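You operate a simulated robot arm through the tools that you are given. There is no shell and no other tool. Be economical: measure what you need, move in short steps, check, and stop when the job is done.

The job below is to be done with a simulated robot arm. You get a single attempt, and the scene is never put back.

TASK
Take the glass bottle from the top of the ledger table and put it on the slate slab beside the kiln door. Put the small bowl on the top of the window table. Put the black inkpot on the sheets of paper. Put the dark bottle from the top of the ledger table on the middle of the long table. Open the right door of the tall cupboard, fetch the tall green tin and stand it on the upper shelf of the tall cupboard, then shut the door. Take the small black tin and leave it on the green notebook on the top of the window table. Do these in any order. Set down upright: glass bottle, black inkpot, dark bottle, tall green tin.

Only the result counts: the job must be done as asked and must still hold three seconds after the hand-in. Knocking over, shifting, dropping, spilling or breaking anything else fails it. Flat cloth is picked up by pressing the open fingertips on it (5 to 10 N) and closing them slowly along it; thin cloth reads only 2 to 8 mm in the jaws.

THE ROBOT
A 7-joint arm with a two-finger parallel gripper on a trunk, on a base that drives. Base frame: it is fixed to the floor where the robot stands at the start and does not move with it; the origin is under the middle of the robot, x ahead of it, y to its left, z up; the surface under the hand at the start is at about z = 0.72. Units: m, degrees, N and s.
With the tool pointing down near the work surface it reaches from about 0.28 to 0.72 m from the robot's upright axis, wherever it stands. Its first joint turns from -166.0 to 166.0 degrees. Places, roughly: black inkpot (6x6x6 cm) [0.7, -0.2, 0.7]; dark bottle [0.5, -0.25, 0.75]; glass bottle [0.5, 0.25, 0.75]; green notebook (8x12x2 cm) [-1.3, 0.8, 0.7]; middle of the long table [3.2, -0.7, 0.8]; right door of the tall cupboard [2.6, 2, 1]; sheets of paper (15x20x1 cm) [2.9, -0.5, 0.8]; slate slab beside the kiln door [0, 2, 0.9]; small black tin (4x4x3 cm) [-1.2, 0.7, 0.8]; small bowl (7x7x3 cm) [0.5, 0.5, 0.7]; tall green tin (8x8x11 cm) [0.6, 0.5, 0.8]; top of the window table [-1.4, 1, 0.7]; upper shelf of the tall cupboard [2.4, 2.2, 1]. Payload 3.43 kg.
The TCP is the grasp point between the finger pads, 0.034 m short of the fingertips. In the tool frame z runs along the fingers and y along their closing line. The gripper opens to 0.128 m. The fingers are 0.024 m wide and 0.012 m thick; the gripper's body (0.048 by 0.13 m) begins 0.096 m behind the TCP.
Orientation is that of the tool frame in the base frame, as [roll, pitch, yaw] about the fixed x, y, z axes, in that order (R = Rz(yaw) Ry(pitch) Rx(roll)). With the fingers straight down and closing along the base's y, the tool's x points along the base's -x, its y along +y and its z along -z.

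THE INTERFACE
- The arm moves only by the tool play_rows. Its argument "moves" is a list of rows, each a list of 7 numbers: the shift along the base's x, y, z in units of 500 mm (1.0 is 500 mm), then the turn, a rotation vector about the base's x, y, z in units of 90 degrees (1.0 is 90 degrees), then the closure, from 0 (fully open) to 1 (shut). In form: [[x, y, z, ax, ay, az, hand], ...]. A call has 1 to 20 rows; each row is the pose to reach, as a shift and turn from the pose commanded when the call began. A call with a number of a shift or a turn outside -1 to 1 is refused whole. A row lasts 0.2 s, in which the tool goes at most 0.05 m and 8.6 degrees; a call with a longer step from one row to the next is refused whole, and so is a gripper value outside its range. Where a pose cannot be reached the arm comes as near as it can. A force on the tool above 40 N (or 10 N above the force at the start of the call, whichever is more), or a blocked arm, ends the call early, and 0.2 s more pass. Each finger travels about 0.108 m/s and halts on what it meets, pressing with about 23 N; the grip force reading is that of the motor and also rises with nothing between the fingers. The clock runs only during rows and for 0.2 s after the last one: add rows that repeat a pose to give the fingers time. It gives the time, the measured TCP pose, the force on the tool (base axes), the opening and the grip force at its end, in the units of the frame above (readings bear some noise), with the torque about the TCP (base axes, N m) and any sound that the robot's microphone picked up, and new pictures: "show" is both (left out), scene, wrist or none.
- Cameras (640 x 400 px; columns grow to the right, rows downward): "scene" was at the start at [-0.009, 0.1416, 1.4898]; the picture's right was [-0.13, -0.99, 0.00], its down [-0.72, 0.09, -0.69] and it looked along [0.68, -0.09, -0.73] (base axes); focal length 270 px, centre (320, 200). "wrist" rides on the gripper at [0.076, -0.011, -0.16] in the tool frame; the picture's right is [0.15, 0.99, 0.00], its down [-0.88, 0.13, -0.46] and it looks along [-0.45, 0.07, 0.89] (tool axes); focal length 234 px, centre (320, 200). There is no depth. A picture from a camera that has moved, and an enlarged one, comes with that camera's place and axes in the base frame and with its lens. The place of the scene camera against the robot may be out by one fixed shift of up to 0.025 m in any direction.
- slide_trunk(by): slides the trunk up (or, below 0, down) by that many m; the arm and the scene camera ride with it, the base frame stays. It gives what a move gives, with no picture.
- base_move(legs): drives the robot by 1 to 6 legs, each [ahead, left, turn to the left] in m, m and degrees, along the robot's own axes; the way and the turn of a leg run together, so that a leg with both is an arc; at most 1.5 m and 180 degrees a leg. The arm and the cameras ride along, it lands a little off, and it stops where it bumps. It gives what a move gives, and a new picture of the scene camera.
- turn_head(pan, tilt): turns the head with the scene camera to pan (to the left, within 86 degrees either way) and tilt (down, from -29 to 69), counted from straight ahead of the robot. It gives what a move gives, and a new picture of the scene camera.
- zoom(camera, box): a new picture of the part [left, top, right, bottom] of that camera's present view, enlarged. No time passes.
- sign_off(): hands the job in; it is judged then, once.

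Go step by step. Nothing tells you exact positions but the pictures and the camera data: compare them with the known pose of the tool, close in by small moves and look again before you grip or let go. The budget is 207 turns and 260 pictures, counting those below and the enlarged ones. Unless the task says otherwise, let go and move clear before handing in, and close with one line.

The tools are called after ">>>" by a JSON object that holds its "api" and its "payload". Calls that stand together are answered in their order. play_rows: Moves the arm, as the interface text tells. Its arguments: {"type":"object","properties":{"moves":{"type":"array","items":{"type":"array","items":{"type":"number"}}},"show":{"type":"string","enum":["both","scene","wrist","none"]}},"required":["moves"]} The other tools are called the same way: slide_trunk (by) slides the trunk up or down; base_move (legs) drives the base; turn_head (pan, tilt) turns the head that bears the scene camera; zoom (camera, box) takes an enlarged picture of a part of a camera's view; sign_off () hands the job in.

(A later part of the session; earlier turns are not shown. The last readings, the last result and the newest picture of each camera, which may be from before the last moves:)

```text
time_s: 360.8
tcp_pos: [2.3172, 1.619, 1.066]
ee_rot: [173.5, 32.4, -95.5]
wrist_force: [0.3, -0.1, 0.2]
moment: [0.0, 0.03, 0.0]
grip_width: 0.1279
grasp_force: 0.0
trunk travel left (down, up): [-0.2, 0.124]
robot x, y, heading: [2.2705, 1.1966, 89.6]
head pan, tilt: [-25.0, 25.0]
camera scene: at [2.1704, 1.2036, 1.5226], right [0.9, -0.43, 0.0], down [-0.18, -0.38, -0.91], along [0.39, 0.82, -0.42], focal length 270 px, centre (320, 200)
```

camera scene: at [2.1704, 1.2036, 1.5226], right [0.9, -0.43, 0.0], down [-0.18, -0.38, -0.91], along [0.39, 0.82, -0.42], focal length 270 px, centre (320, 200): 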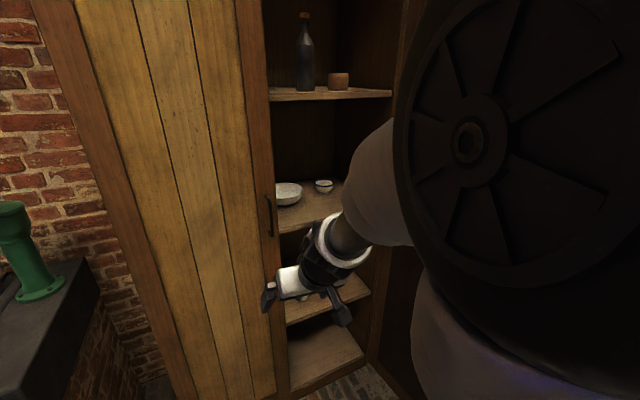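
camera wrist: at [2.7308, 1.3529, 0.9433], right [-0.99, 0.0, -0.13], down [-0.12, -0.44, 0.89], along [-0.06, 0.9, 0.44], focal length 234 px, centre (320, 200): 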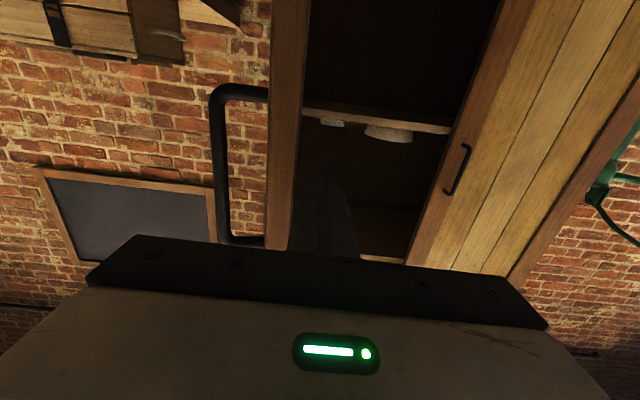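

The arm is free again. I straighten the tool to a clean 45° tilt, then drive to the ledger table's left side to face the green tin from there.

>>> {"api": "play_rows", "payload": {"moves": [[0, 0, 0.02, 0.05, -0.02, 0, 0], [0, 0, 0.04, 0.1, -0.045, 0.008, 0], [0, 0, 0.04, 0.134, -0.061, 0.012, 0]], "show": "none"}}

>>> {"api": "base_move", "payload": {"legs": [[0, 0.4, 0], [0, 0, 90], [0, 0, 90], [0, -1.2, 0]]}}

>>> {"api": "turn_head", "payload": {"pan": 0, "tilt": 45}}

```text
time_s: 361.6
tcp_pos: [2.3166, 1.6236, 1.0857]
ee_rot: [178.7, 43.2, -91.2]
wrist_force: [0.0, -1.1, -0.8]
moment: [-0.04, -0.04, 0.0]
grip_width: 0.1279
grasp_force: 0.1
out of reach, approached as far as the arm can: row 3
trunk travel left (down, up): [-0.2, 0.124]
robot x, y, heading: [2.2701, 1.1962, 89.6]
head pan, tilt: [-25.0, 25.0]
```

```text
time_s: 385.1
tcp_pos: [0.6318, 0.7739, 1.084]
ee_rot: [178.7, 43.1, 89.4]
wrist_force: [-0.3, 0.2, 0.6]
moment: [0.01, 0.04, -0.01]
grip_width: 0.1278
grasp_force: 0.1
trunk travel left (down, up): [-0.2, 0.124]
robot x, y, heading: [0.674, 1.1999, -90.1]
head pan, tilt: [-25.0, 25.0]
camera scene: at [0.7681, 1.2237, 1.5272], right [-0.86, 0.51, 0.0], down [0.19, 0.32, -0.93], along [-0.48, -0.79, -0.38], focal length 270 px, centre (320, 200)
```

scene: 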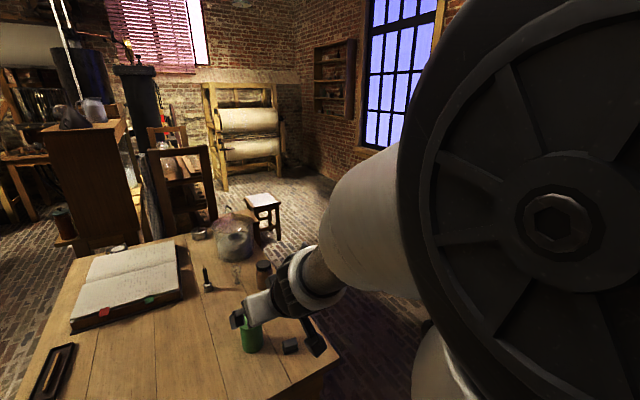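

```text
time_s: 386.0
tcp_pos: [0.6332, 0.7737, 1.0816]
ee_rot: [178.5, 42.6, 89.4]
wrist_force: [-0.4, 0.6, 0.5]
moment: [0.0, 0.01, 0.0]
grip_width: 0.1281
grasp_force: 0.1
trunk travel left (down, up): [-0.2, 0.124]
robot x, y, heading: [0.6766, 1.2038, -89.7]
head pan, tilt: [0.0, 45.0]
camera scene: at [0.7719, 1.2218, 1.5254], right [-0.88, 0.47, 0.0], down [0.19, 0.35, -0.92], along [-0.43, -0.81, -0.4], focal length 270 px, centre (320, 200)
```

scene: 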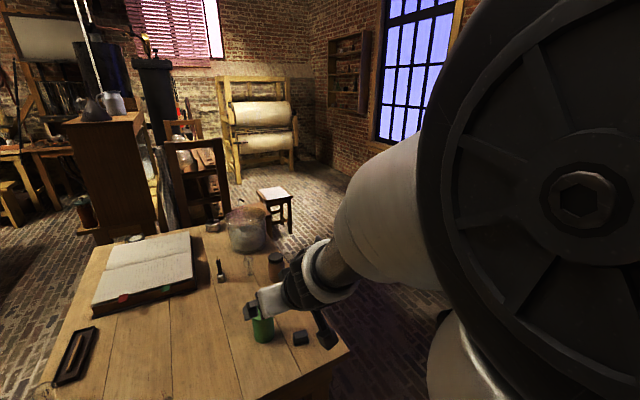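

The head is still nudged by the elbow near the body; extending the arm will free it. I move to a pre-grasp pose above and behind the tin and look.

>>> {"api": "play_rows", "payload": {"moves": [[0, -0.06, -0.04, 0, 0, 0, 0], [0, -0.12, -0.1, 0, 0, 0, 0], [0, -0.14, -0.18, 0, 0, 0, 0], [0, -0.15, -0.24, 0, 0, 0, 0]], "show": "both"}}

```text
time_s: 387.0
tcp_pos: [0.6323, 0.6983, 0.9654]
ee_rot: [178.6, 43.2, 89.6]
wrist_force: [-0.1, -0.6, 0.1]
moment: [0.01, -0.02, 0.01]
grip_width: 0.1278
grasp_force: 0.0
trunk travel left (down, up): [-0.2, 0.124]
robot x, y, heading: [0.6738, 1.1983, -89.9]
head pan, tilt: [0.0, 45.0]
camera scene: at [0.8161, 1.222, 1.4921], right [-1.0, 0.0, 0.0], down [0.0, 0.71, -0.71], along [0.0, -0.71, -0.71], focal length 270 px, centre (320, 200)
camera wrist: at [0.618, 0.8611, 1.0304], right [0.99, 0.12, -0.08], down [0.12, -0.33, 0.94], along [0.08, -0.94, -0.34], focal length 234 px, centre (320, 200)
```

scene: 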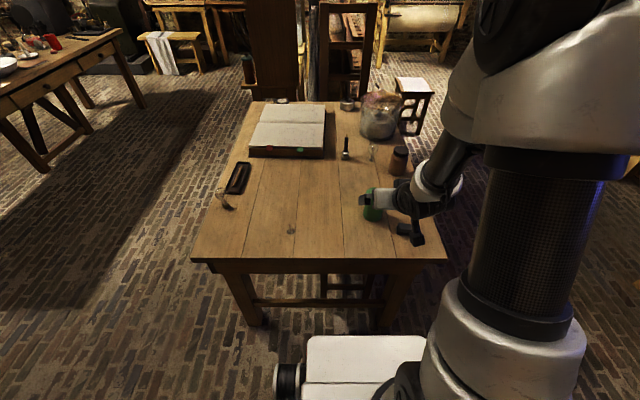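
wrist: 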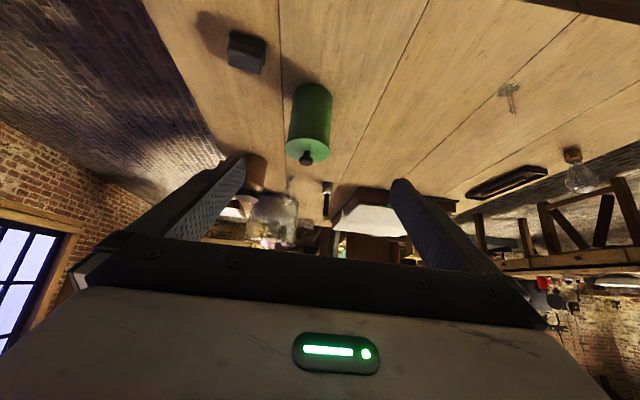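

Tin axis at (0.618, 0.539). I line up and slide in along the tool axis, stopping a bit short to check.

>>> {"api": "play_rows", "payload": {"moves": [[-0.028, 0, -0.085, 0, 0, 0, 0], [-0.028, -0.064, -0.144, 0, 0, 0, 0], [-0.028, -0.128, -0.203, 0, 0, 0, 0], [-0.028, -0.192, -0.262, 0, 0, 0, 0], [-0.028, -0.24, -0.306, 0, 0, 0, 0]], "show": "wrist"}}

```text
time_s: 388.2
tcp_pos: [0.6186, 0.5783, 0.8111]
ee_rot: [178.6, 43.2, 89.6]
wrist_force: [0.2, -0.1, 0.4]
moment: [0.02, 0.0, -0.03]
grip_width: 0.1278
grasp_force: 0.1
trunk travel left (down, up): [-0.2, 0.124]
robot x, y, heading: [0.6735, 1.1985, -89.6]
head pan, tilt: [0.0, 45.0]
camera wrist: at [0.6037, 0.7414, 0.8764], right [0.99, 0.12, -0.08], down [0.12, -0.33, 0.94], along [0.08, -0.94, -0.34], focal length 234 px, centre (320, 200)
```

wrist: 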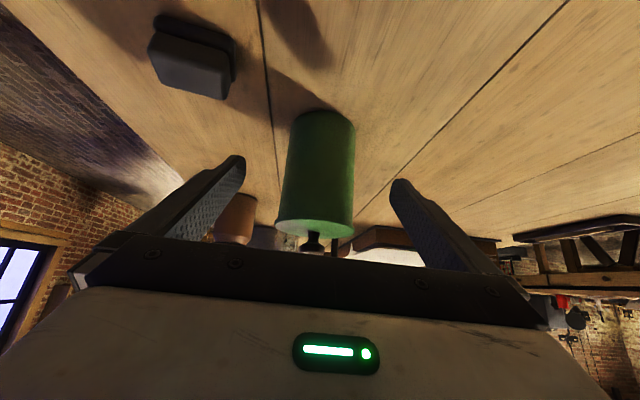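

On line. I finish the approach and close on the tin.

>>> {"api": "play_rows", "payload": {"moves": [[-0.002, -0.04, -0.036, 0, 0, 0, 0], [-0.002, -0.079, -0.072, 0, 0, 0, 0], [-0.002, -0.079, -0.072, 0, 0, 0, 0.15], [-0.002, -0.079, -0.072, 0, 0, 0, 0.28], [-0.002, -0.079, -0.072, 0, 0, 0, 0.36], [-0.002, -0.079, -0.072, 0, 0, 0, 0.44], [-0.002, -0.079, -0.072, 0, 0, 0, 0.52]], "show": "wrist"}}

```text
time_s: 389.8
tcp_pos: [0.6184, 0.5394, 0.7762]
ee_rot: [178.6, 43.1, 89.5]
wrist_force: [-0.6, 0.2, 1.1]
moment: [-0.04, 0.12, 0.02]
grip_width: 0.0679
grasp_force: 23.2
trunk travel left (down, up): [-0.2, 0.124]
robot x, y, heading: [0.6744, 1.203, -89.6]
head pan, tilt: [0.0, 45.0]
camera wrist: at [0.603, 0.7023, 0.8416], right [0.99, 0.12, -0.08], down [0.12, -0.33, 0.94], along [0.08, -0.94, -0.34], focal length 234 px, centre (320, 200)
```

wrist: 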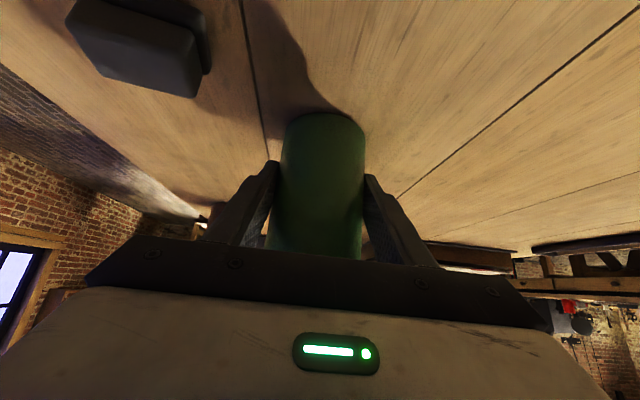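

Gripped at 68 mm. I lift and draw back moderately, then drive over to the cupboard.

>>> {"api": "play_rows", "payload": {"moves": [[0, 0, 0.02, 0, 0, 0, 0.52], [0, 0, 0.07, 0, 0, 0, 0.52], [0, 0, 0.15, 0, 0, 0, 0.52], [0, 0, 0.24, 0, 0, 0, 0.52], [0, 0, 0.33, 0, 0, 0, 0.52], [0, 0, 0.42, 0, 0, 0, 0.52], [0, 0.05, 0.5, 0, 0, 0, 0.52], [0.02, 0.12, 0.56, 0, 0, 0, 0.52], [0.04, 0.2, 0.6, 0, 0, 0, 0.52], [0.06, 0.27, 0.64, 0, 0, 0, 0.52]], "show": "wrist"}}

>>> {"api": "base_move", "payload": {"legs": [[0, 1.25, 0], [0, 0, -90], [0, 0, -90]]}}

>>> {"api": "turn_head", "payload": {"pan": -35, "tilt": 30}}

```text
time_s: 392.0
tcp_pos: [0.6474, 0.6761, 1.0959]
ee_rot: [178.6, 43.0, 89.6]
wrist_force: [-0.3, 0.5, -1.2]
moment: [-0.02, -0.02, 0.03]
grip_width: 0.0681
grasp_force: 23.1
trunk travel left (down, up): [-0.2, 0.124]
robot x, y, heading: [0.6739, 1.1996, -89.6]
head pan, tilt: [0.0, 45.0]
camera wrist: at [0.6332, 0.8394, 1.1619], right [0.99, 0.12, -0.08], down [0.12, -0.33, 0.94], along [0.08, -0.94, -0.34], focal length 234 px, centre (320, 200)
```

wrist: 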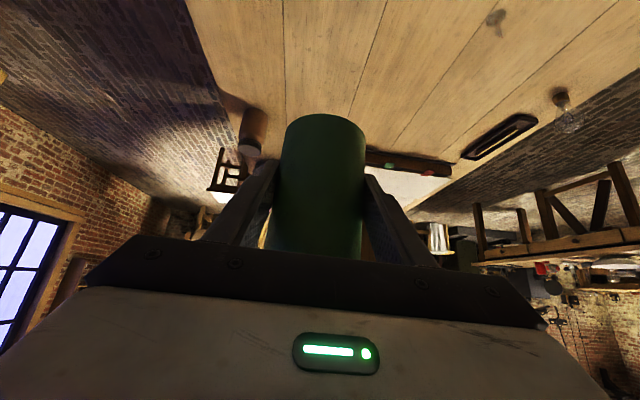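

```text
time_s: 412.1
tcp_pos: [1.9527, 1.7316, 1.0959]
ee_rot: [178.6, 43.0, -91.1]
wrist_force: [-0.1, -0.2, -0.3]
moment: [-0.03, 0.02, -0.03]
grip_width: 0.0675
grasp_force: 23.5
trunk travel left (down, up): [-0.2, 0.124]
robot x, y, heading: [1.9205, 1.2095, 89.5]
head pan, tilt: [0.0, 45.0]
camera scene: at [1.7825, 1.2112, 1.492], right [1.0, -0.01, 0.0], down [-0.01, -0.71, -0.71], along [0.01, 0.71, -0.71], focal length 270 px, centre (320, 200)
```

scene: 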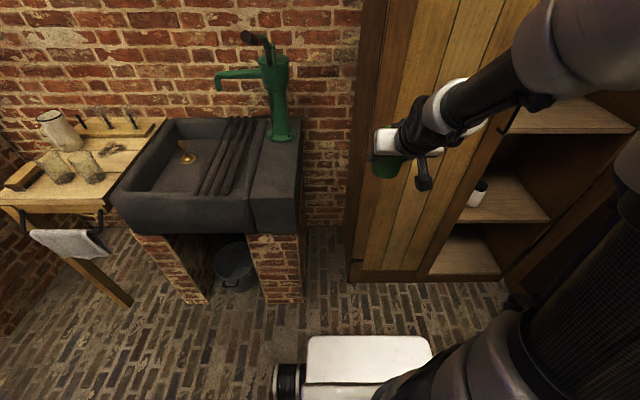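

```text
time_s: 413.1
tcp_pos: [1.9525, 1.732, 1.0957]
ee_rot: [178.6, 43.2, -91.0]
wrist_force: [-0.1, 0.4, -0.8]
moment: [-0.02, 0.0, -0.05]
grip_width: 0.0677
grasp_force: 23.4
trunk travel left (down, up): [-0.2, 0.124]
robot x, y, heading: [1.9186, 1.2041, 89.8]
head pan, tilt: [-35.0, 30.0]
camera scene: at [1.8342, 1.2036, 1.5146], right [0.82, -0.58, 0.0], down [-0.29, -0.41, -0.87], along [0.5, 0.71, -0.5], focal length 270 px, centre (320, 200)
```

scene: 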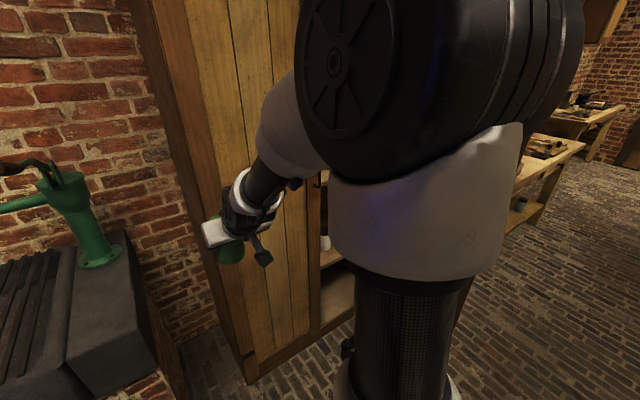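

I sidestep right to x ≈ 2.42, raise the tin and look into the cupboard.

>>> {"api": "base_move", "payload": {"legs": [[0, -0.5, 0]]}}

>>> {"api": "play_rows", "payload": {"moves": [[0.06, 0, 0.04, 0, 0, 0, 0.52], [0.14, 0, 0.07, 0, 0, 0, 0.52], [0.22, 0, 0.08, 0, 0, 0, 0.52], [0.3, 0, 0.08, 0, 0, 0, 0.52], [0.38, 0, 0.08, 0, 0, 0, 0.52]], "show": "both"}}

```text
time_s: 418.5
tcp_pos: [2.4548, 1.7266, 1.0956]
ee_rot: [178.6, 43.1, -91.3]
wrist_force: [-0.3, 0.0, -2.7]
moment: [0.03, 0.0, 0.06]
grip_width: 0.0675
grasp_force: 23.1
trunk travel left (down, up): [-0.2, 0.124]
robot x, y, heading: [2.4239, 1.2023, 89.4]
head pan, tilt: [-35.0, 30.0]
camera scene: at [2.336, 1.199, 1.5146], right [0.81, -0.58, 0.0], down [-0.29, -0.41, -0.87], along [0.51, 0.7, -0.5], focal length 270 px, centre (320, 200)
```

scene: 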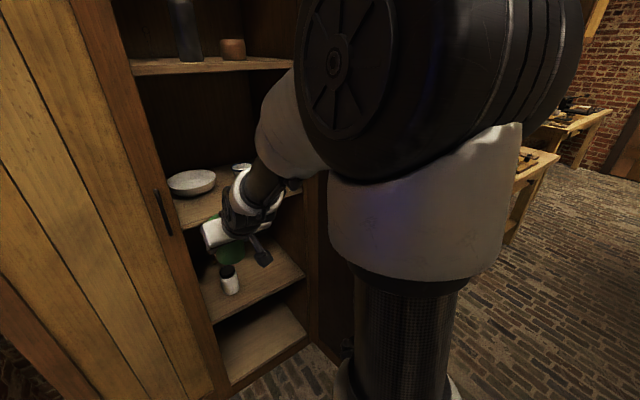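

```text
time_s: 419.7
tcp_pos: [2.6448, 1.7279, 1.1374]
ee_rot: [178.6, 43.1, -91.2]
wrist_force: [-0.6, -0.1, -1.4]
moment: [-0.02, 0.0, 0.0]
grip_width: 0.0676
grasp_force: 23.1
trunk travel left (down, up): [-0.2, 0.124]
robot x, y, heading: [2.4219, 1.2027, 89.2]
head pan, tilt: [-35.0, 30.0]
camera scene: at [2.3361, 1.199, 1.5146], right [0.81, -0.58, 0.0], down [-0.29, -0.41, -0.87], along [0.51, 0.7, -0.5], focal length 270 px, centre (320, 200)
camera wrist: at [2.656, 1.5621, 1.2025], right [-0.99, -0.1, -0.08], down [-0.11, 0.33, 0.94], along [-0.07, 0.94, -0.34], focal length 234 px, centre (320, 200)
```

scene: 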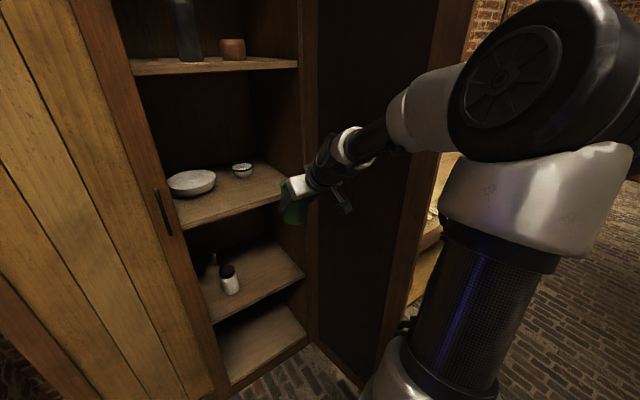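
wrist: 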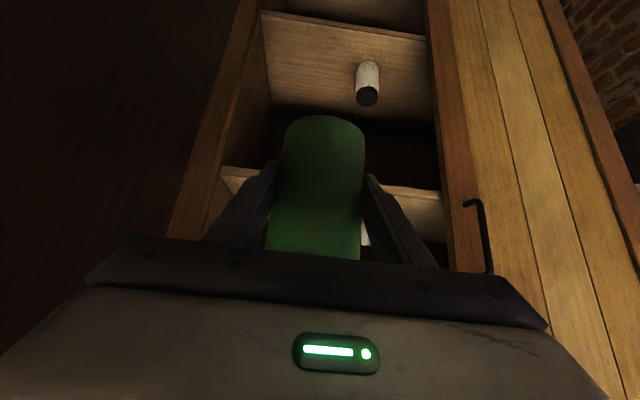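

The upper shelf's front edge is near y = 1.97, z ≈ 1.02–1.04. I drive 0.12 m closer, slide the tin in over the front-right of the shelf and look.

>>> {"api": "base_move", "payload": {"legs": [[0.12, 0, 0.6]]}}

>>> {"api": "play_rows", "payload": {"moves": [[0.04, 0.03, 0.01, 0, 0, 0, 0.52], [0.08, 0.08, 0.01, 0, 0, 0, 0.52], [0.11, 0.15, 0.01, 0, 0, 0, 0.52], [0.11, 0.23, 0.01, 0, 0, 0, 0.52], [0.11, 0.3, 0.01, 0, 0, 0, 0.52]], "show": "both"}}

```text
time_s: 420.9
tcp_pos: [2.6395, 1.8485, 1.136]
ee_rot: [178.6, 43.1, -90.6]
wrist_force: [0.9, 0.6, -1.1]
moment: [0.02, 0.01, 0.03]
grip_width: 0.0675
grasp_force: 23.5
trunk travel left (down, up): [-0.2, 0.124]
robot x, y, heading: [2.4258, 1.321, 90.2]
head pan, tilt: [-35.0, 30.0]
camera scene: at [2.3369, 1.3172, 1.5146], right [0.82, -0.57, 0.0], down [-0.29, -0.41, -0.87], along [0.5, 0.71, -0.5], focal length 270 px, centre (320, 200)
```

scene: 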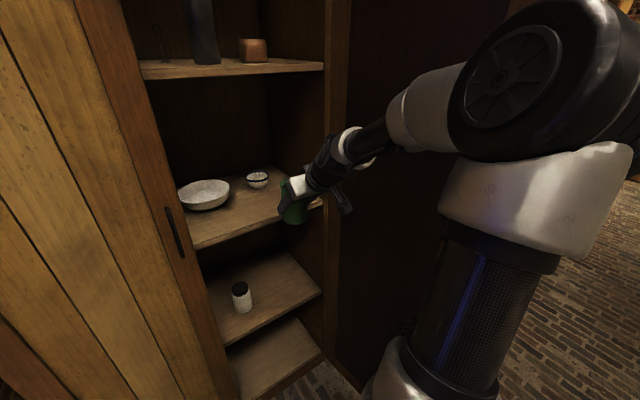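

```text
time_s: 422.1
tcp_pos: [2.6937, 2.0009, 1.1428]
ee_rot: [178.5, 43.0, -90.7]
wrist_force: [0.3, -0.8, -1.7]
moment: [-0.05, 0.03, 0.04]
grip_width: 0.0675
grasp_force: 22.6
trunk travel left (down, up): [-0.2, 0.124]
robot x, y, heading: [2.423, 1.3179, 90.0]
head pan, tilt: [-35.0, 30.0]
camera scene: at [2.3368, 1.3173, 1.5146], right [0.82, -0.57, 0.0], down [-0.29, -0.41, -0.87], along [0.5, 0.71, -0.5], focal length 270 px, centre (320, 200)
camera wrist: at [2.7067, 1.8353, 1.2075], right [-0.99, -0.11, -0.08], down [-0.12, 0.33, 0.94], along [-0.08, 0.94, -0.34], focal length 234 px, centre (320, 200)
```

scene: 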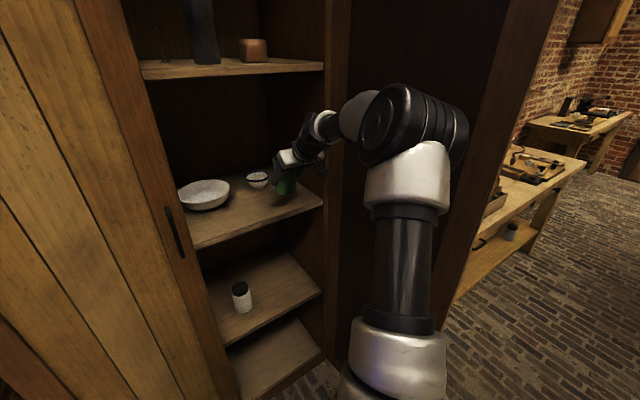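
wrist: 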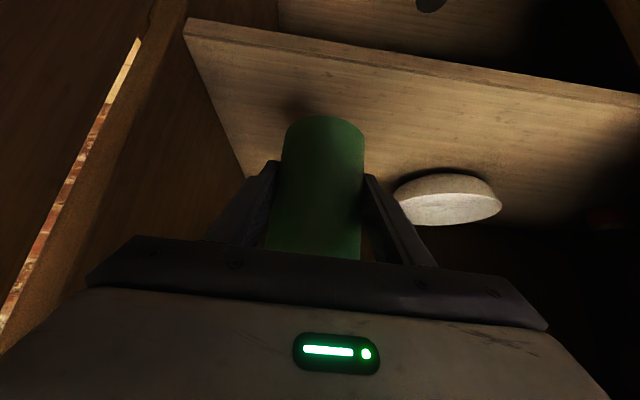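

The tin is over the shelf, the small bowl behind it with room. I go 5.5 cm further in and lower towards the shelf.

>>> {"api": "play_rows", "payload": {"moves": [[0.01, 0.06, 0, 0, 0, 0, 0.52], [0.012, 0.11, 0, 0, 0, 0, 0.52], [0.012, 0.11, -0.04, 0, 0, 0, 0.52], [0.012, 0.11, -0.08, 0, 0, 0, 0.52], [0.012, 0.11, -0.09, 0, 0, 0, 0.52]], "show": "both"}}

>>> {"api": "zoom", "payload": {"camera": "scene", "box": [160, 110, 340, 260]}}

```text
time_s: 423.3
tcp_pos: [2.7001, 2.0545, 1.0965]
ee_rot: [178.6, 43.1, -90.6]
wrist_force: [0.5, -0.2, -1.1]
moment: [0.0, 0.0, 0.02]
grip_width: 0.0675
grasp_force: 23.3
trunk travel left (down, up): [-0.2, 0.124]
robot x, y, heading: [2.4188, 1.322, 90.2]
head pan, tilt: [-35.0, 30.0]
camera scene: at [2.3369, 1.3173, 1.5147], right [0.82, -0.57, 0.0], down [-0.29, -0.41, -0.87], along [0.5, 0.71, -0.5], focal length 270 px, centre (320, 200)
camera wrist: at [2.7128, 1.8891, 1.1623], right [-0.99, -0.11, -0.08], down [-0.12, 0.33, 0.94], along [-0.08, 0.94, -0.34], focal length 234 px, centre (320, 200)
```

scene: 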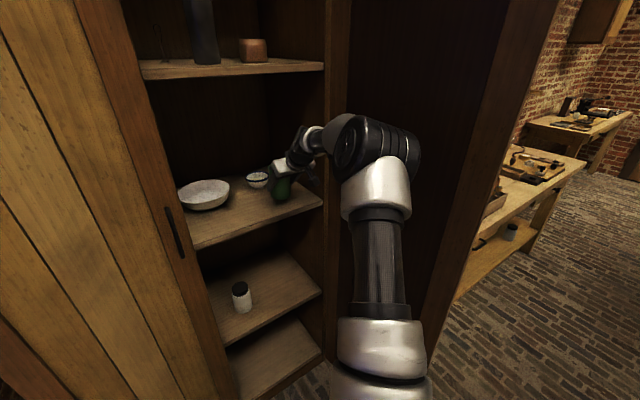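
wrist: 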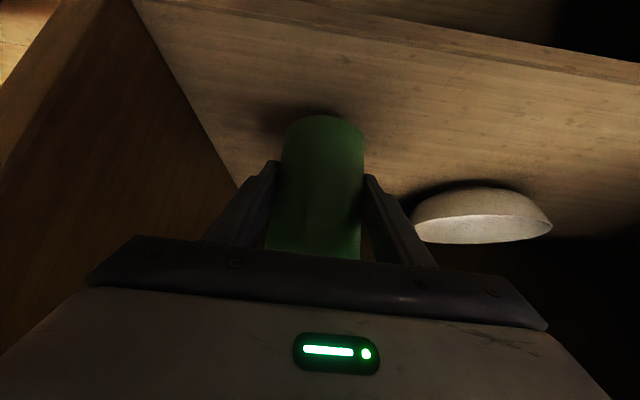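

```text
2.67 times, centred on (250, 185) of scene
camera zoom: at [2.3369, 1.3173, 1.5147], right [0.82, -0.57, 0.0], down [-0.29, -0.41, -0.87], along [0.5, 0.71, -0.5], focal length 721 px, centre (507, 240)
```

zoom: 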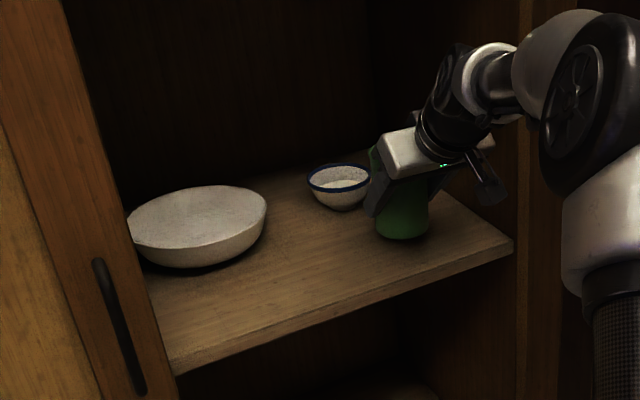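

Well placed and clear of both bowls. I lower in small steps to touchdown.

>>> {"api": "play_rows", "payload": {"moves": [[0, 0, -0.012, 0, 0, 0, 0.52], [0, 0, -0.02, 0, 0, 0, 0.52], [0, 0, -0.026, 0, 0, 0, 0.52], [0, 0, -0.032, 0, 0, 0, 0.52], [0, 0, -0.037, 0, 0, 0, 0.52], [0, 0, -0.042, 0, 0, 0, 0.52]], "show": "none"}}

```text
time_s: 424.7
tcp_pos: [2.6994, 2.0535, 1.0765]
ee_rot: [178.6, 43.0, -90.6]
wrist_force: [0.1, 0.9, -0.3]
moment: [-0.01, -0.01, 0.01]
grip_width: 0.0675
grasp_force: 22.7
trunk travel left (down, up): [-0.2, 0.124]
robot x, y, heading: [2.4238, 1.3202, 90.3]
head pan, tilt: [-35.0, 30.0]
```

>>> {"api": "play_rows", "payload": {"moves": [[0, 0, -0.004, 0, 0, 0, 0.52], [0, 0, -0.008, 0, 0, 0, 0.52], [0, 0, -0.012, 0, 0, 0, 0.52], [0, 0, -0.016, 0, 0, 0, 0.52], [0, 0, -0.02, 0, 0, 0, 0.52]], "show": "none"}}

```text
time_s: 425.9
tcp_pos: [2.699, 2.0542, 1.0701]
ee_rot: [178.8, 43.5, -90.5]
wrist_force: [-1.1, -0.6, 22.7]
moment: [0.34, -0.65, -0.07]
grip_width: 0.0674
grasp_force: 22.8
trunk travel left (down, up): [-0.2, 0.124]
robot x, y, heading: [2.4217, 1.3221, 90.0]
head pan, tilt: [-35.0, 30.0]
```

Touchdown. I unload, open and withdraw along the tool axis.

>>> {"api": "play_rows", "payload": {"moves": [[0, 0, 0.006, 0, 0, 0, 0.5], [0, 0, 0.007, 0, 0, 0, 0.42], [0, 0, 0.007, 0, 0, 0, 0.35], [0, 0, 0.007, 0, 0, 0, 0.3], [0, 0, 0.007, 0, 0, 0, 0.28], [0, -0.04, 0.044, 0, 0, 0, 0.28], [0, -0.1, 0.1, 0, 0, 0, 0.28], [0, -0.16, 0.156, 0, 0, 0, 0.28], [0, -0.23, 0.18, 0, 0, 0, 0.28], [0, -0.31, 0.18, 0, 0, 0, 0.3], [0, -0.39, 0.18, 0, 0, 0, 0.5], [0, -0.46, 0.16, 0, 0, 0, 0.7]], "show": "both"}}

>>> {"api": "zoom", "payload": {"camera": "scene", "box": [160, 110, 340, 260]}}

```text
time_s: 428.5
tcp_pos: [2.7, 1.8233, 1.1449]
ee_rot: [178.6, 43.2, -90.5]
wrist_force: [-0.3, 0.6, 0.6]
moment: [-0.02, -0.02, 0.03]
grip_width: 0.0386
grasp_force: 0.2
trunk travel left (down, up): [-0.2, 0.124]
robot x, y, heading: [2.4218, 1.3243, 90.3]
head pan, tilt: [-35.0, 30.0]
camera scene: at [2.3368, 1.3171, 1.5147], right [0.82, -0.57, 0.0], down [-0.29, -0.41, -0.87], along [0.5, 0.71, -0.5], focal length 270 px, centre (320, 200)
camera wrist: at [2.7134, 1.6588, 1.211], right [-0.99, -0.11, -0.08], down [-0.12, 0.33, 0.94], along [-0.08, 0.94, -0.34], focal length 234 px, centre (320, 200)
```

scene: 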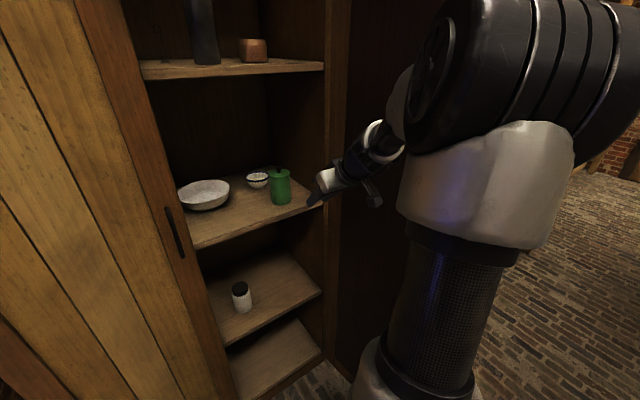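
wrist: 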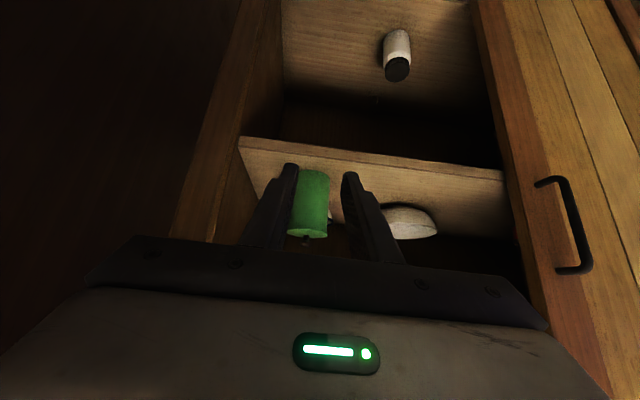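

```text
2.67 times, centred on (250, 185) of scene
camera zoom: at [2.3368, 1.3171, 1.5147], right [0.82, -0.57, 0.0], down [-0.29, -0.41, -0.87], along [0.5, 0.71, -0.5], focal length 721 px, centre (507, 240)
```

zoom: 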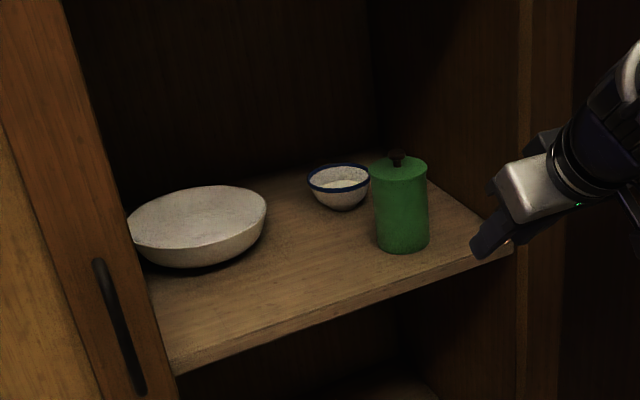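

The green tin stands on the shelf. To shut the door I back off out of its sweep and level the tool.

>>> {"api": "base_move", "payload": {"legs": [[-0.27, 0, 0]]}}

>>> {"api": "play_rows", "payload": {"moves": [[0, -0.04, 0.01, 0.08, 0, 0, 0.9], [0, -0.08, 0.03, 0.16, 0, 0, 1], [0, -0.13, 0.05, 0.24, 0, 0, 1], [0, -0.18, 0.07, 0.32, 0, 0, 1], [0, -0.23, 0.09, 0.4, 0, 0, 1], [0, -0.28, 0.1, 0.48, 0, 0, 1], [0, -0.3, 0.11, 0.52, 0, 0, 1]], "show": "scene"}}

```text
time_s: 430.4
tcp_pos: [2.7016, 1.5564, 1.1454]
ee_rot: [178.5, 43.1, -90.5]
wrist_force: [0.4, 0.1, -0.9]
moment: [0.01, -0.02, -0.02]
grip_width: 0.0383
grasp_force: 0.0
trunk travel left (down, up): [-0.2, 0.124]
robot x, y, heading: [2.4223, 1.0543, 90.3]
head pan, tilt: [-35.0, 30.0]
camera scene: at [2.3372, 1.0491, 1.5147], right [0.82, -0.57, 0.0], down [-0.29, -0.41, -0.87], along [0.5, 0.71, -0.5], focal length 270 px, centre (320, 200)
```

scene: 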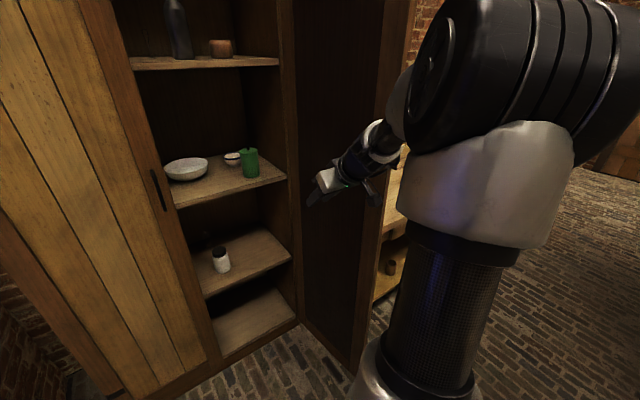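

```text
time_s: 432.0
tcp_pos: [2.7009, 1.4065, 1.2004]
ee_rot: [90.7, 89.6, -178.3]
wrist_force: [0.4, -0.2, -0.7]
moment: [-0.01, 0.01, 0.03]
grip_width: 0.0
grasp_force: 23.4
trunk travel left (down, up): [-0.2, 0.124]
robot x, y, heading: [2.4258, 1.055, 90.0]
head pan, tilt: [-35.0, 30.0]
camera scene: at [2.3373, 1.0491, 1.5147], right [0.82, -0.57, 0.0], down [-0.29, -0.41, -0.87], along [0.5, 0.71, -0.5], focal length 270 px, centre (320, 200)
```

scene: 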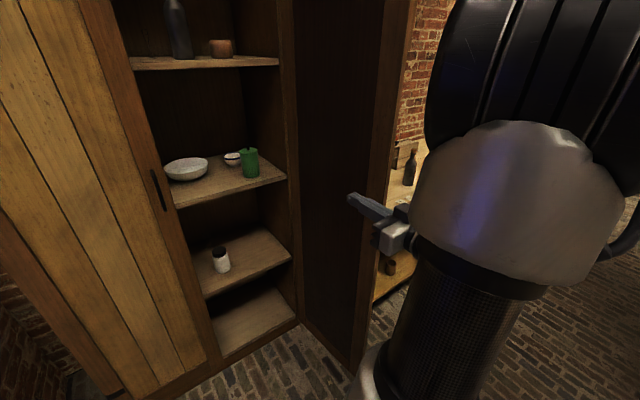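

The door seems open slightly past 90°, its edge near (2.95, 1.55). I sidestep right a little and take the hand around its edge.

>>> {"api": "base_move", "payload": {"legs": [[0, -0.15, 0]]}}

>>> {"api": "play_rows", "payload": {"moves": [[0.08, -0.02, 0, 0, 0, 0, 1], [0.16, -0.03, 0, 0, 0, 0, 1], [0.24, -0.03, 0, 0, 0, 0, 1], [0.32, -0.03, 0, 0, 0, 0, 1], [0.4, -0.03, 0, 0, 0, 0, 1], [0.46, -0.03, 0, 0, 0, 0, 1]], "show": "both"}}

```text
time_s: 434.1
tcp_pos: [2.8483, 1.4061, 1.2005]
ee_rot: [106.1, 89.5, -162.8]
wrist_force: [0.4, 0.2, 0.8]
moment: [-0.04, -0.04, -0.02]
grip_width: 0.0
grasp_force: 22.9
trunk travel left (down, up): [-0.2, 0.124]
robot x, y, heading: [2.5723, 1.0525, 90.3]
head pan, tilt: [-35.0, 30.0]
camera scene: at [2.4851, 1.0493, 1.5146], right [0.82, -0.57, 0.0], down [-0.29, -0.41, -0.87], along [0.5, 0.71, -0.5], focal length 270 px, centre (320, 200)
```

scene: 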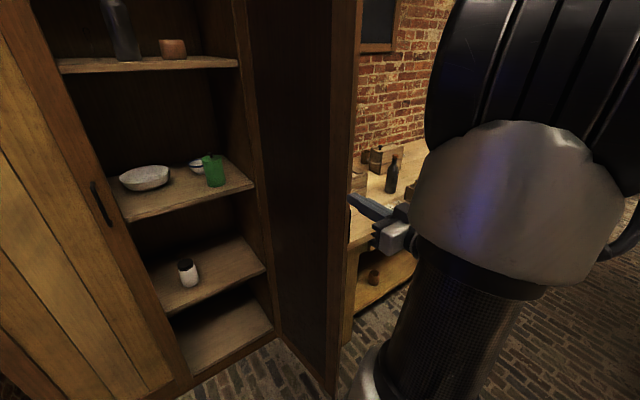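

```text
time_s: 435.5
tcp_pos: [3.0801, 1.3912, 1.2007]
ee_rot: [108.2, 89.5, -160.7]
wrist_force: [0.0, -0.2, 0.3]
moment: [0.02, 0.0, -0.01]
grip_width: 0.0
grasp_force: 22.9
trunk travel left (down, up): [-0.2, 0.124]
robot x, y, heading: [2.5701, 1.0497, 89.9]
head pan, tilt: [-35.0, 30.0]
camera scene: at [2.4851, 1.0493, 1.5146], right [0.82, -0.57, 0.0], down [-0.29, -0.41, -0.87], along [0.5, 0.71, -0.5], focal length 270 px, centre (320, 200)
camera wrist: at [3.093, 1.2316, 1.1266], right [-0.99, -0.02, -0.14], down [-0.12, -0.46, 0.88], along [-0.08, 0.89, 0.45], focal length 234 px, centre (320, 200)
```

scene: 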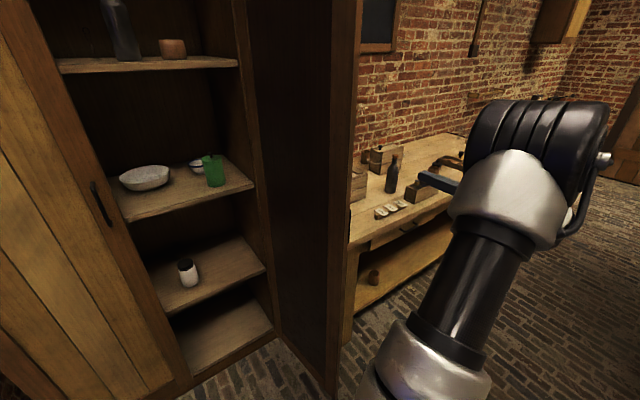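
wrist: 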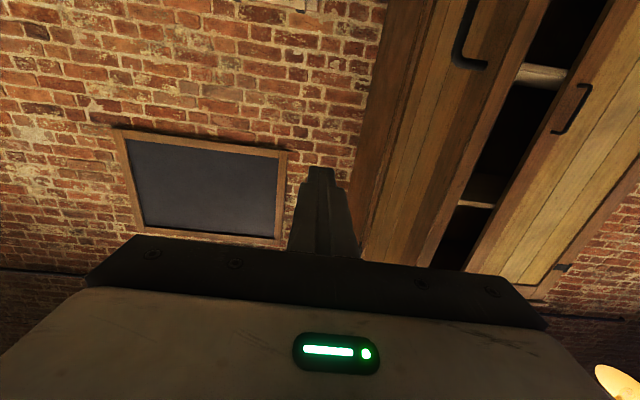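

The fingers are now outside the door. I reach forward beside it and push it towards closing.

>>> {"api": "play_rows", "payload": {"moves": [[0, 0.09, 0, 0, 0, 0, 1], [0, 0.18, 0, 0, 0, 0, 1], [0, 0.27, 0, 0, 0, 0, 1], [-0.05, 0.27, 0, 0, 0, 0, 1], [-0.1, 0.27, 0, 0, 0, 0, 1], [-0.14, 0.27, 0, 0, 0, 0, 1], [-0.18, 0.27, 0, 0, 0, 0, 1], [-0.22, 0.27, 0, 0, 0, 0, 1], [-0.26, 0.27, 0, 0, 0, 0, 1], [-0.3, 0.27, 0, 0, 0, 0, 1], [-0.34, 0.27, 0, 0, 0, 0, 1], [-0.38, 0.27, 0, 0, 0, 0, 1], [-0.42, 0.27, 0, 0, 0, 0, 1], [-0.46, 0.27, 0, 0, 0, 0, 1]], "show": "both"}}

```text
time_s: 438.5
tcp_pos: [2.849, 1.5271, 1.2002]
ee_rot: [109.6, 89.6, -159.4]
wrist_force: [0.2, -0.3, 0.6]
moment: [0.0, -0.04, -0.02]
grip_width: 0.0
grasp_force: 23.1
trunk travel left (down, up): [-0.2, 0.124]
robot x, y, heading: [2.5705, 1.0549, 90.4]
head pan, tilt: [-35.0, 30.0]
camera scene: at [2.4851, 1.0493, 1.5147], right [0.82, -0.57, 0.0], down [-0.29, -0.41, -0.87], along [0.5, 0.71, -0.5], focal length 270 px, centre (320, 200)
camera wrist: at [2.8609, 1.3672, 1.1259], right [-0.99, -0.02, -0.14], down [-0.12, -0.46, 0.88], along [-0.08, 0.89, 0.45], focal length 234 px, centre (320, 200)
```

scene: 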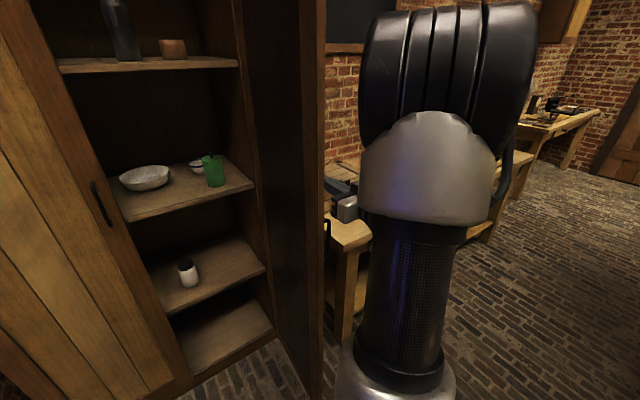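
wrist: 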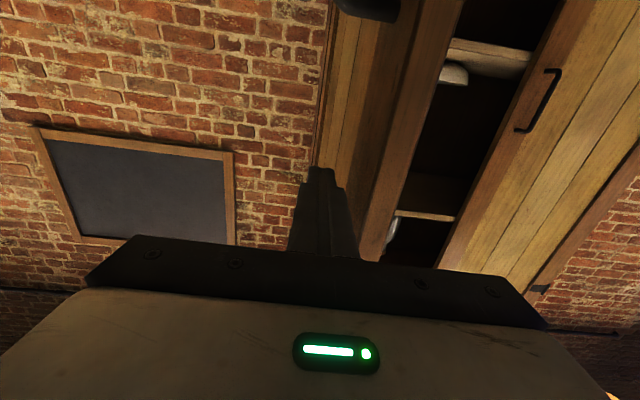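

The door is swinging in. I follow its arc further.

>>> {"api": "play_rows", "payload": {"moves": [[-0.05, 0, 0, 0, 0, 0, 1], [-0.1, 0, 0, 0, 0, 0, 1], [-0.15, 0.01, 0, 0, 0, 0, 1], [-0.2, 0.025, 0, 0, 0, 0, 1], [-0.25, 0.04, 0, 0, 0, 0, 1], [-0.3, 0.06, 0, 0, 0, 0, 1], [-0.35, 0.085, 0, 0, 0, 0, 1], [-0.4, 0.115, 0, 0, 0, 0, 1], [-0.45, 0.15, 0, 0, 0, 0, 1], [-0.5, 0.195, 0, 0, 0, 0, 1], [-0.54, 0.235, 0, 0, 0, 0, 1], [-0.58, 0.28, 0, 0, 0, 0, 1]], "show": "both"}}

```text
time_s: 441.1
tcp_pos: [2.6174, 1.6633, 1.2067]
ee_rot: [155.4, 89.4, -110.9]
wrist_force: [-0.2, 0.0, 0.2]
moment: [0.05, 0.02, 0.02]
grip_width: 0.0001
grasp_force: 23.1
out of reach, approached as far as the arm can: row 9, 10, 11, 12
trunk travel left (down, up): [-0.2, 0.124]
robot x, y, heading: [2.5698, 1.0532, 89.9]
head pan, tilt: [-35.0, 30.0]
camera scene: at [2.4861, 1.051, 1.5146], right [0.82, -0.57, 0.0], down [-0.29, -0.41, -0.86], along [0.49, 0.71, -0.5], focal length 270 px, centre (320, 200)
camera wrist: at [2.6371, 1.5032, 1.1325], right [-0.99, -0.06, -0.14], down [-0.1, -0.45, 0.89], along [-0.12, 0.89, 0.44], focal length 234 px, centre (320, 200)
```

scene: 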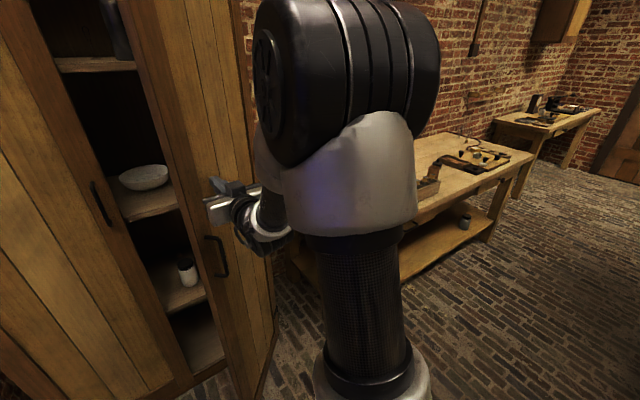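
wrist: 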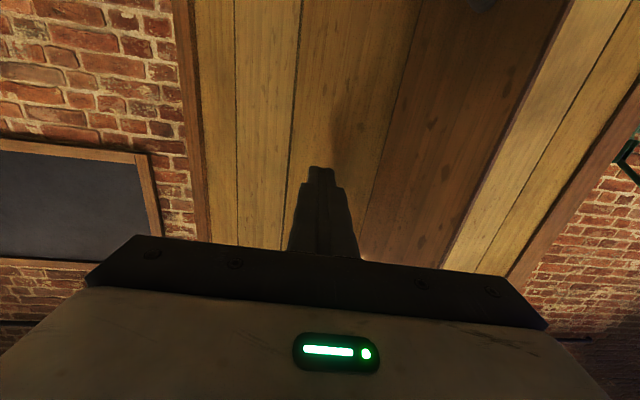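

About 45° left. Now I push mainly forward to bring it shut.

>>> {"api": "play_rows", "payload": {"moves": [[-0.05, 0.04, 0, 0, 0, 0, 1], [-0.1, 0.085, 0, 0, 0, 0, 1], [-0.15, 0.13, 0, 0, 0, 0, 1], [-0.18, 0.18, 0, 0, 0, 0, 1], [-0.2, 0.23, 0, 0, 0, 0, 1], [-0.22, 0.28, 0, 0, 0, 0, 1], [-0.24, 0.33, 0, 0, 0, 0, 1], [-0.25, 0.38, 0, 0, 0, 0, 1], [-0.26, 0.42, 0, 0, 0, 0, 1], [-0.26, 0.45, 0, 0, 0, 0, 1], [-0.26, 0.48, 0, 0, 0, 0, 1]], "show": "both"}}

```text
time_s: 443.5
tcp_pos: [2.5583, 1.9188, 1.2173]
ee_rot: [-173.9, 89.0, -76.9]
wrist_force: [-0.6, 0.7, -0.4]
moment: [0.0, -0.03, 0.0]
grip_width: 0.0001
grasp_force: 23.2
out of reach, approached as far as the arm can: row 1, 2, 3, 4, 5, 6, 7, 8, 9, 10, 11
trunk travel left (down, up): [-0.2, 0.124]
robot x, y, heading: [2.5735, 1.0543, 90.2]
head pan, tilt: [-35.0, 30.0]
camera scene: at [2.4851, 1.0494, 1.5146], right [0.82, -0.57, 0.0], down [-0.29, -0.41, -0.87], along [0.5, 0.71, -0.5], focal length 270 px, centre (320, 200)
camera wrist: at [2.5903, 1.7596, 1.1459], right [-0.98, -0.12, -0.15], down [-0.08, -0.45, 0.89], along [-0.18, 0.88, 0.44], focal length 234 px, centre (320, 200)
```

scene: 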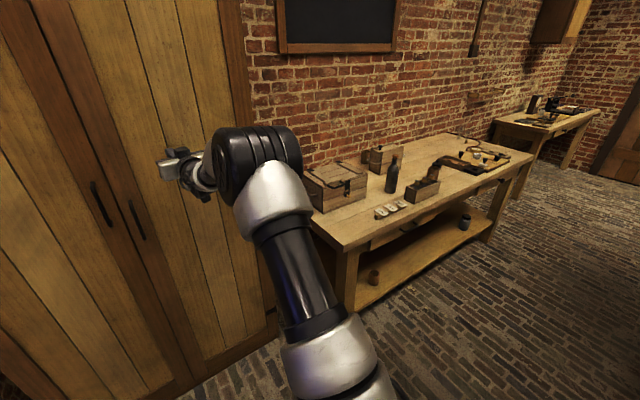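
wrist: 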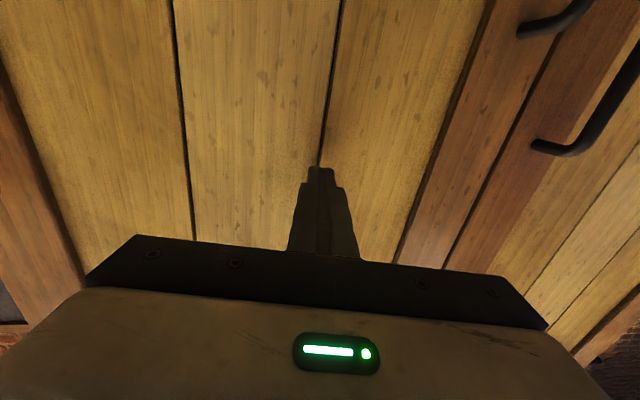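

The door looks flush. I press forward a little to make sure it is fully shut.

>>> {"api": "play_rows", "payload": {"moves": [[-0.02, 0.01, 0, 0, 0, 0, 1], [-0.04, 0.02, 0, 0, 0, 0, 1], [-0.04, 0.03, 0, 0, 0, 0, 1], [-0.04, 0.04, 0, 0, 0, 0, 1], [-0.04, 0.05, 0, 0, 0, 0, 1]], "show": "none"}}

>>> {"api": "play_rows", "payload": {"moves": [[0, -0.05, 0, 0, 0, 0, 1], [0, -0.12, 0, 0, 0, 0, 1], [0, -0.2, 0, 0, 0, 0, 1], [0, -0.29, 0, 0, 0, 0, 1], [0.06, -0.36, 0, 0, 0, 0, 1]], "show": "both"}}

```text
time_s: 444.7
tcp_pos: [2.5396, 1.9371, 1.2198]
ee_rot: [-171.3, 89.1, -74.4]
wrist_force: [1.6, -30.4, 1.4]
moment: [0.37, -0.02, -0.22]
grip_width: 0.0
grasp_force: 22.9
trunk travel left (down, up): [-0.2, 0.124]
robot x, y, heading: [2.5732, 1.0491, 90.3]
head pan, tilt: [-35.0, 30.0]
stopped in row 5: the force on the tool passed its limit at 47 N (the readings are from after the stop); the commanded pose is now the measured one
```

```text
time_s: 445.9
tcp_pos: [2.5691, 1.7598, 1.2149]
ee_rot: [-175.7, 88.8, -78.5]
wrist_force: [0.2, 0.7, -0.5]
moment: [0.0, -0.03, -0.01]
grip_width: 0.0002
grasp_force: 23.2
trunk travel left (down, up): [-0.2, 0.124]
robot x, y, heading: [2.574, 1.0559, 90.1]
head pan, tilt: [-35.0, 30.0]
camera scene: at [2.4848, 1.0486, 1.5147], right [0.82, -0.57, 0.0], down [-0.29, -0.41, -0.87], along [0.5, 0.71, -0.5], focal length 270 px, centre (320, 200)
camera wrist: at [2.5991, 1.6015, 1.1442], right [-0.98, -0.13, -0.15], down [-0.08, -0.45, 0.89], along [-0.18, 0.88, 0.43], focal length 234 px, centre (320, 200)
```

scene: 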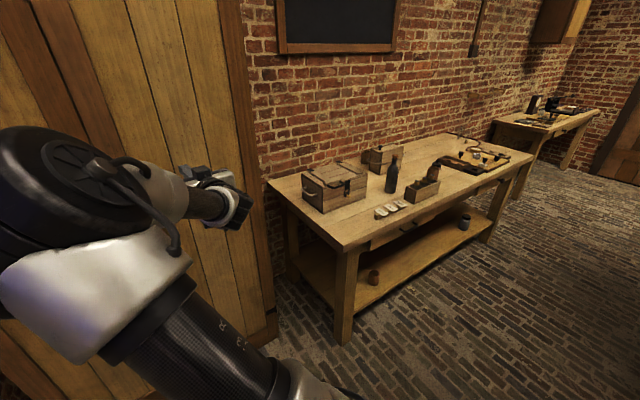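
wrist: 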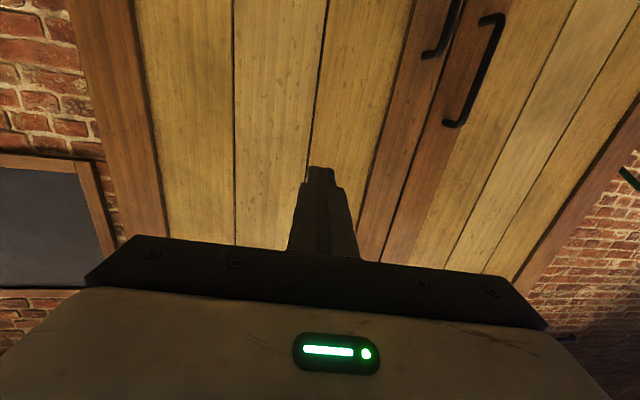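

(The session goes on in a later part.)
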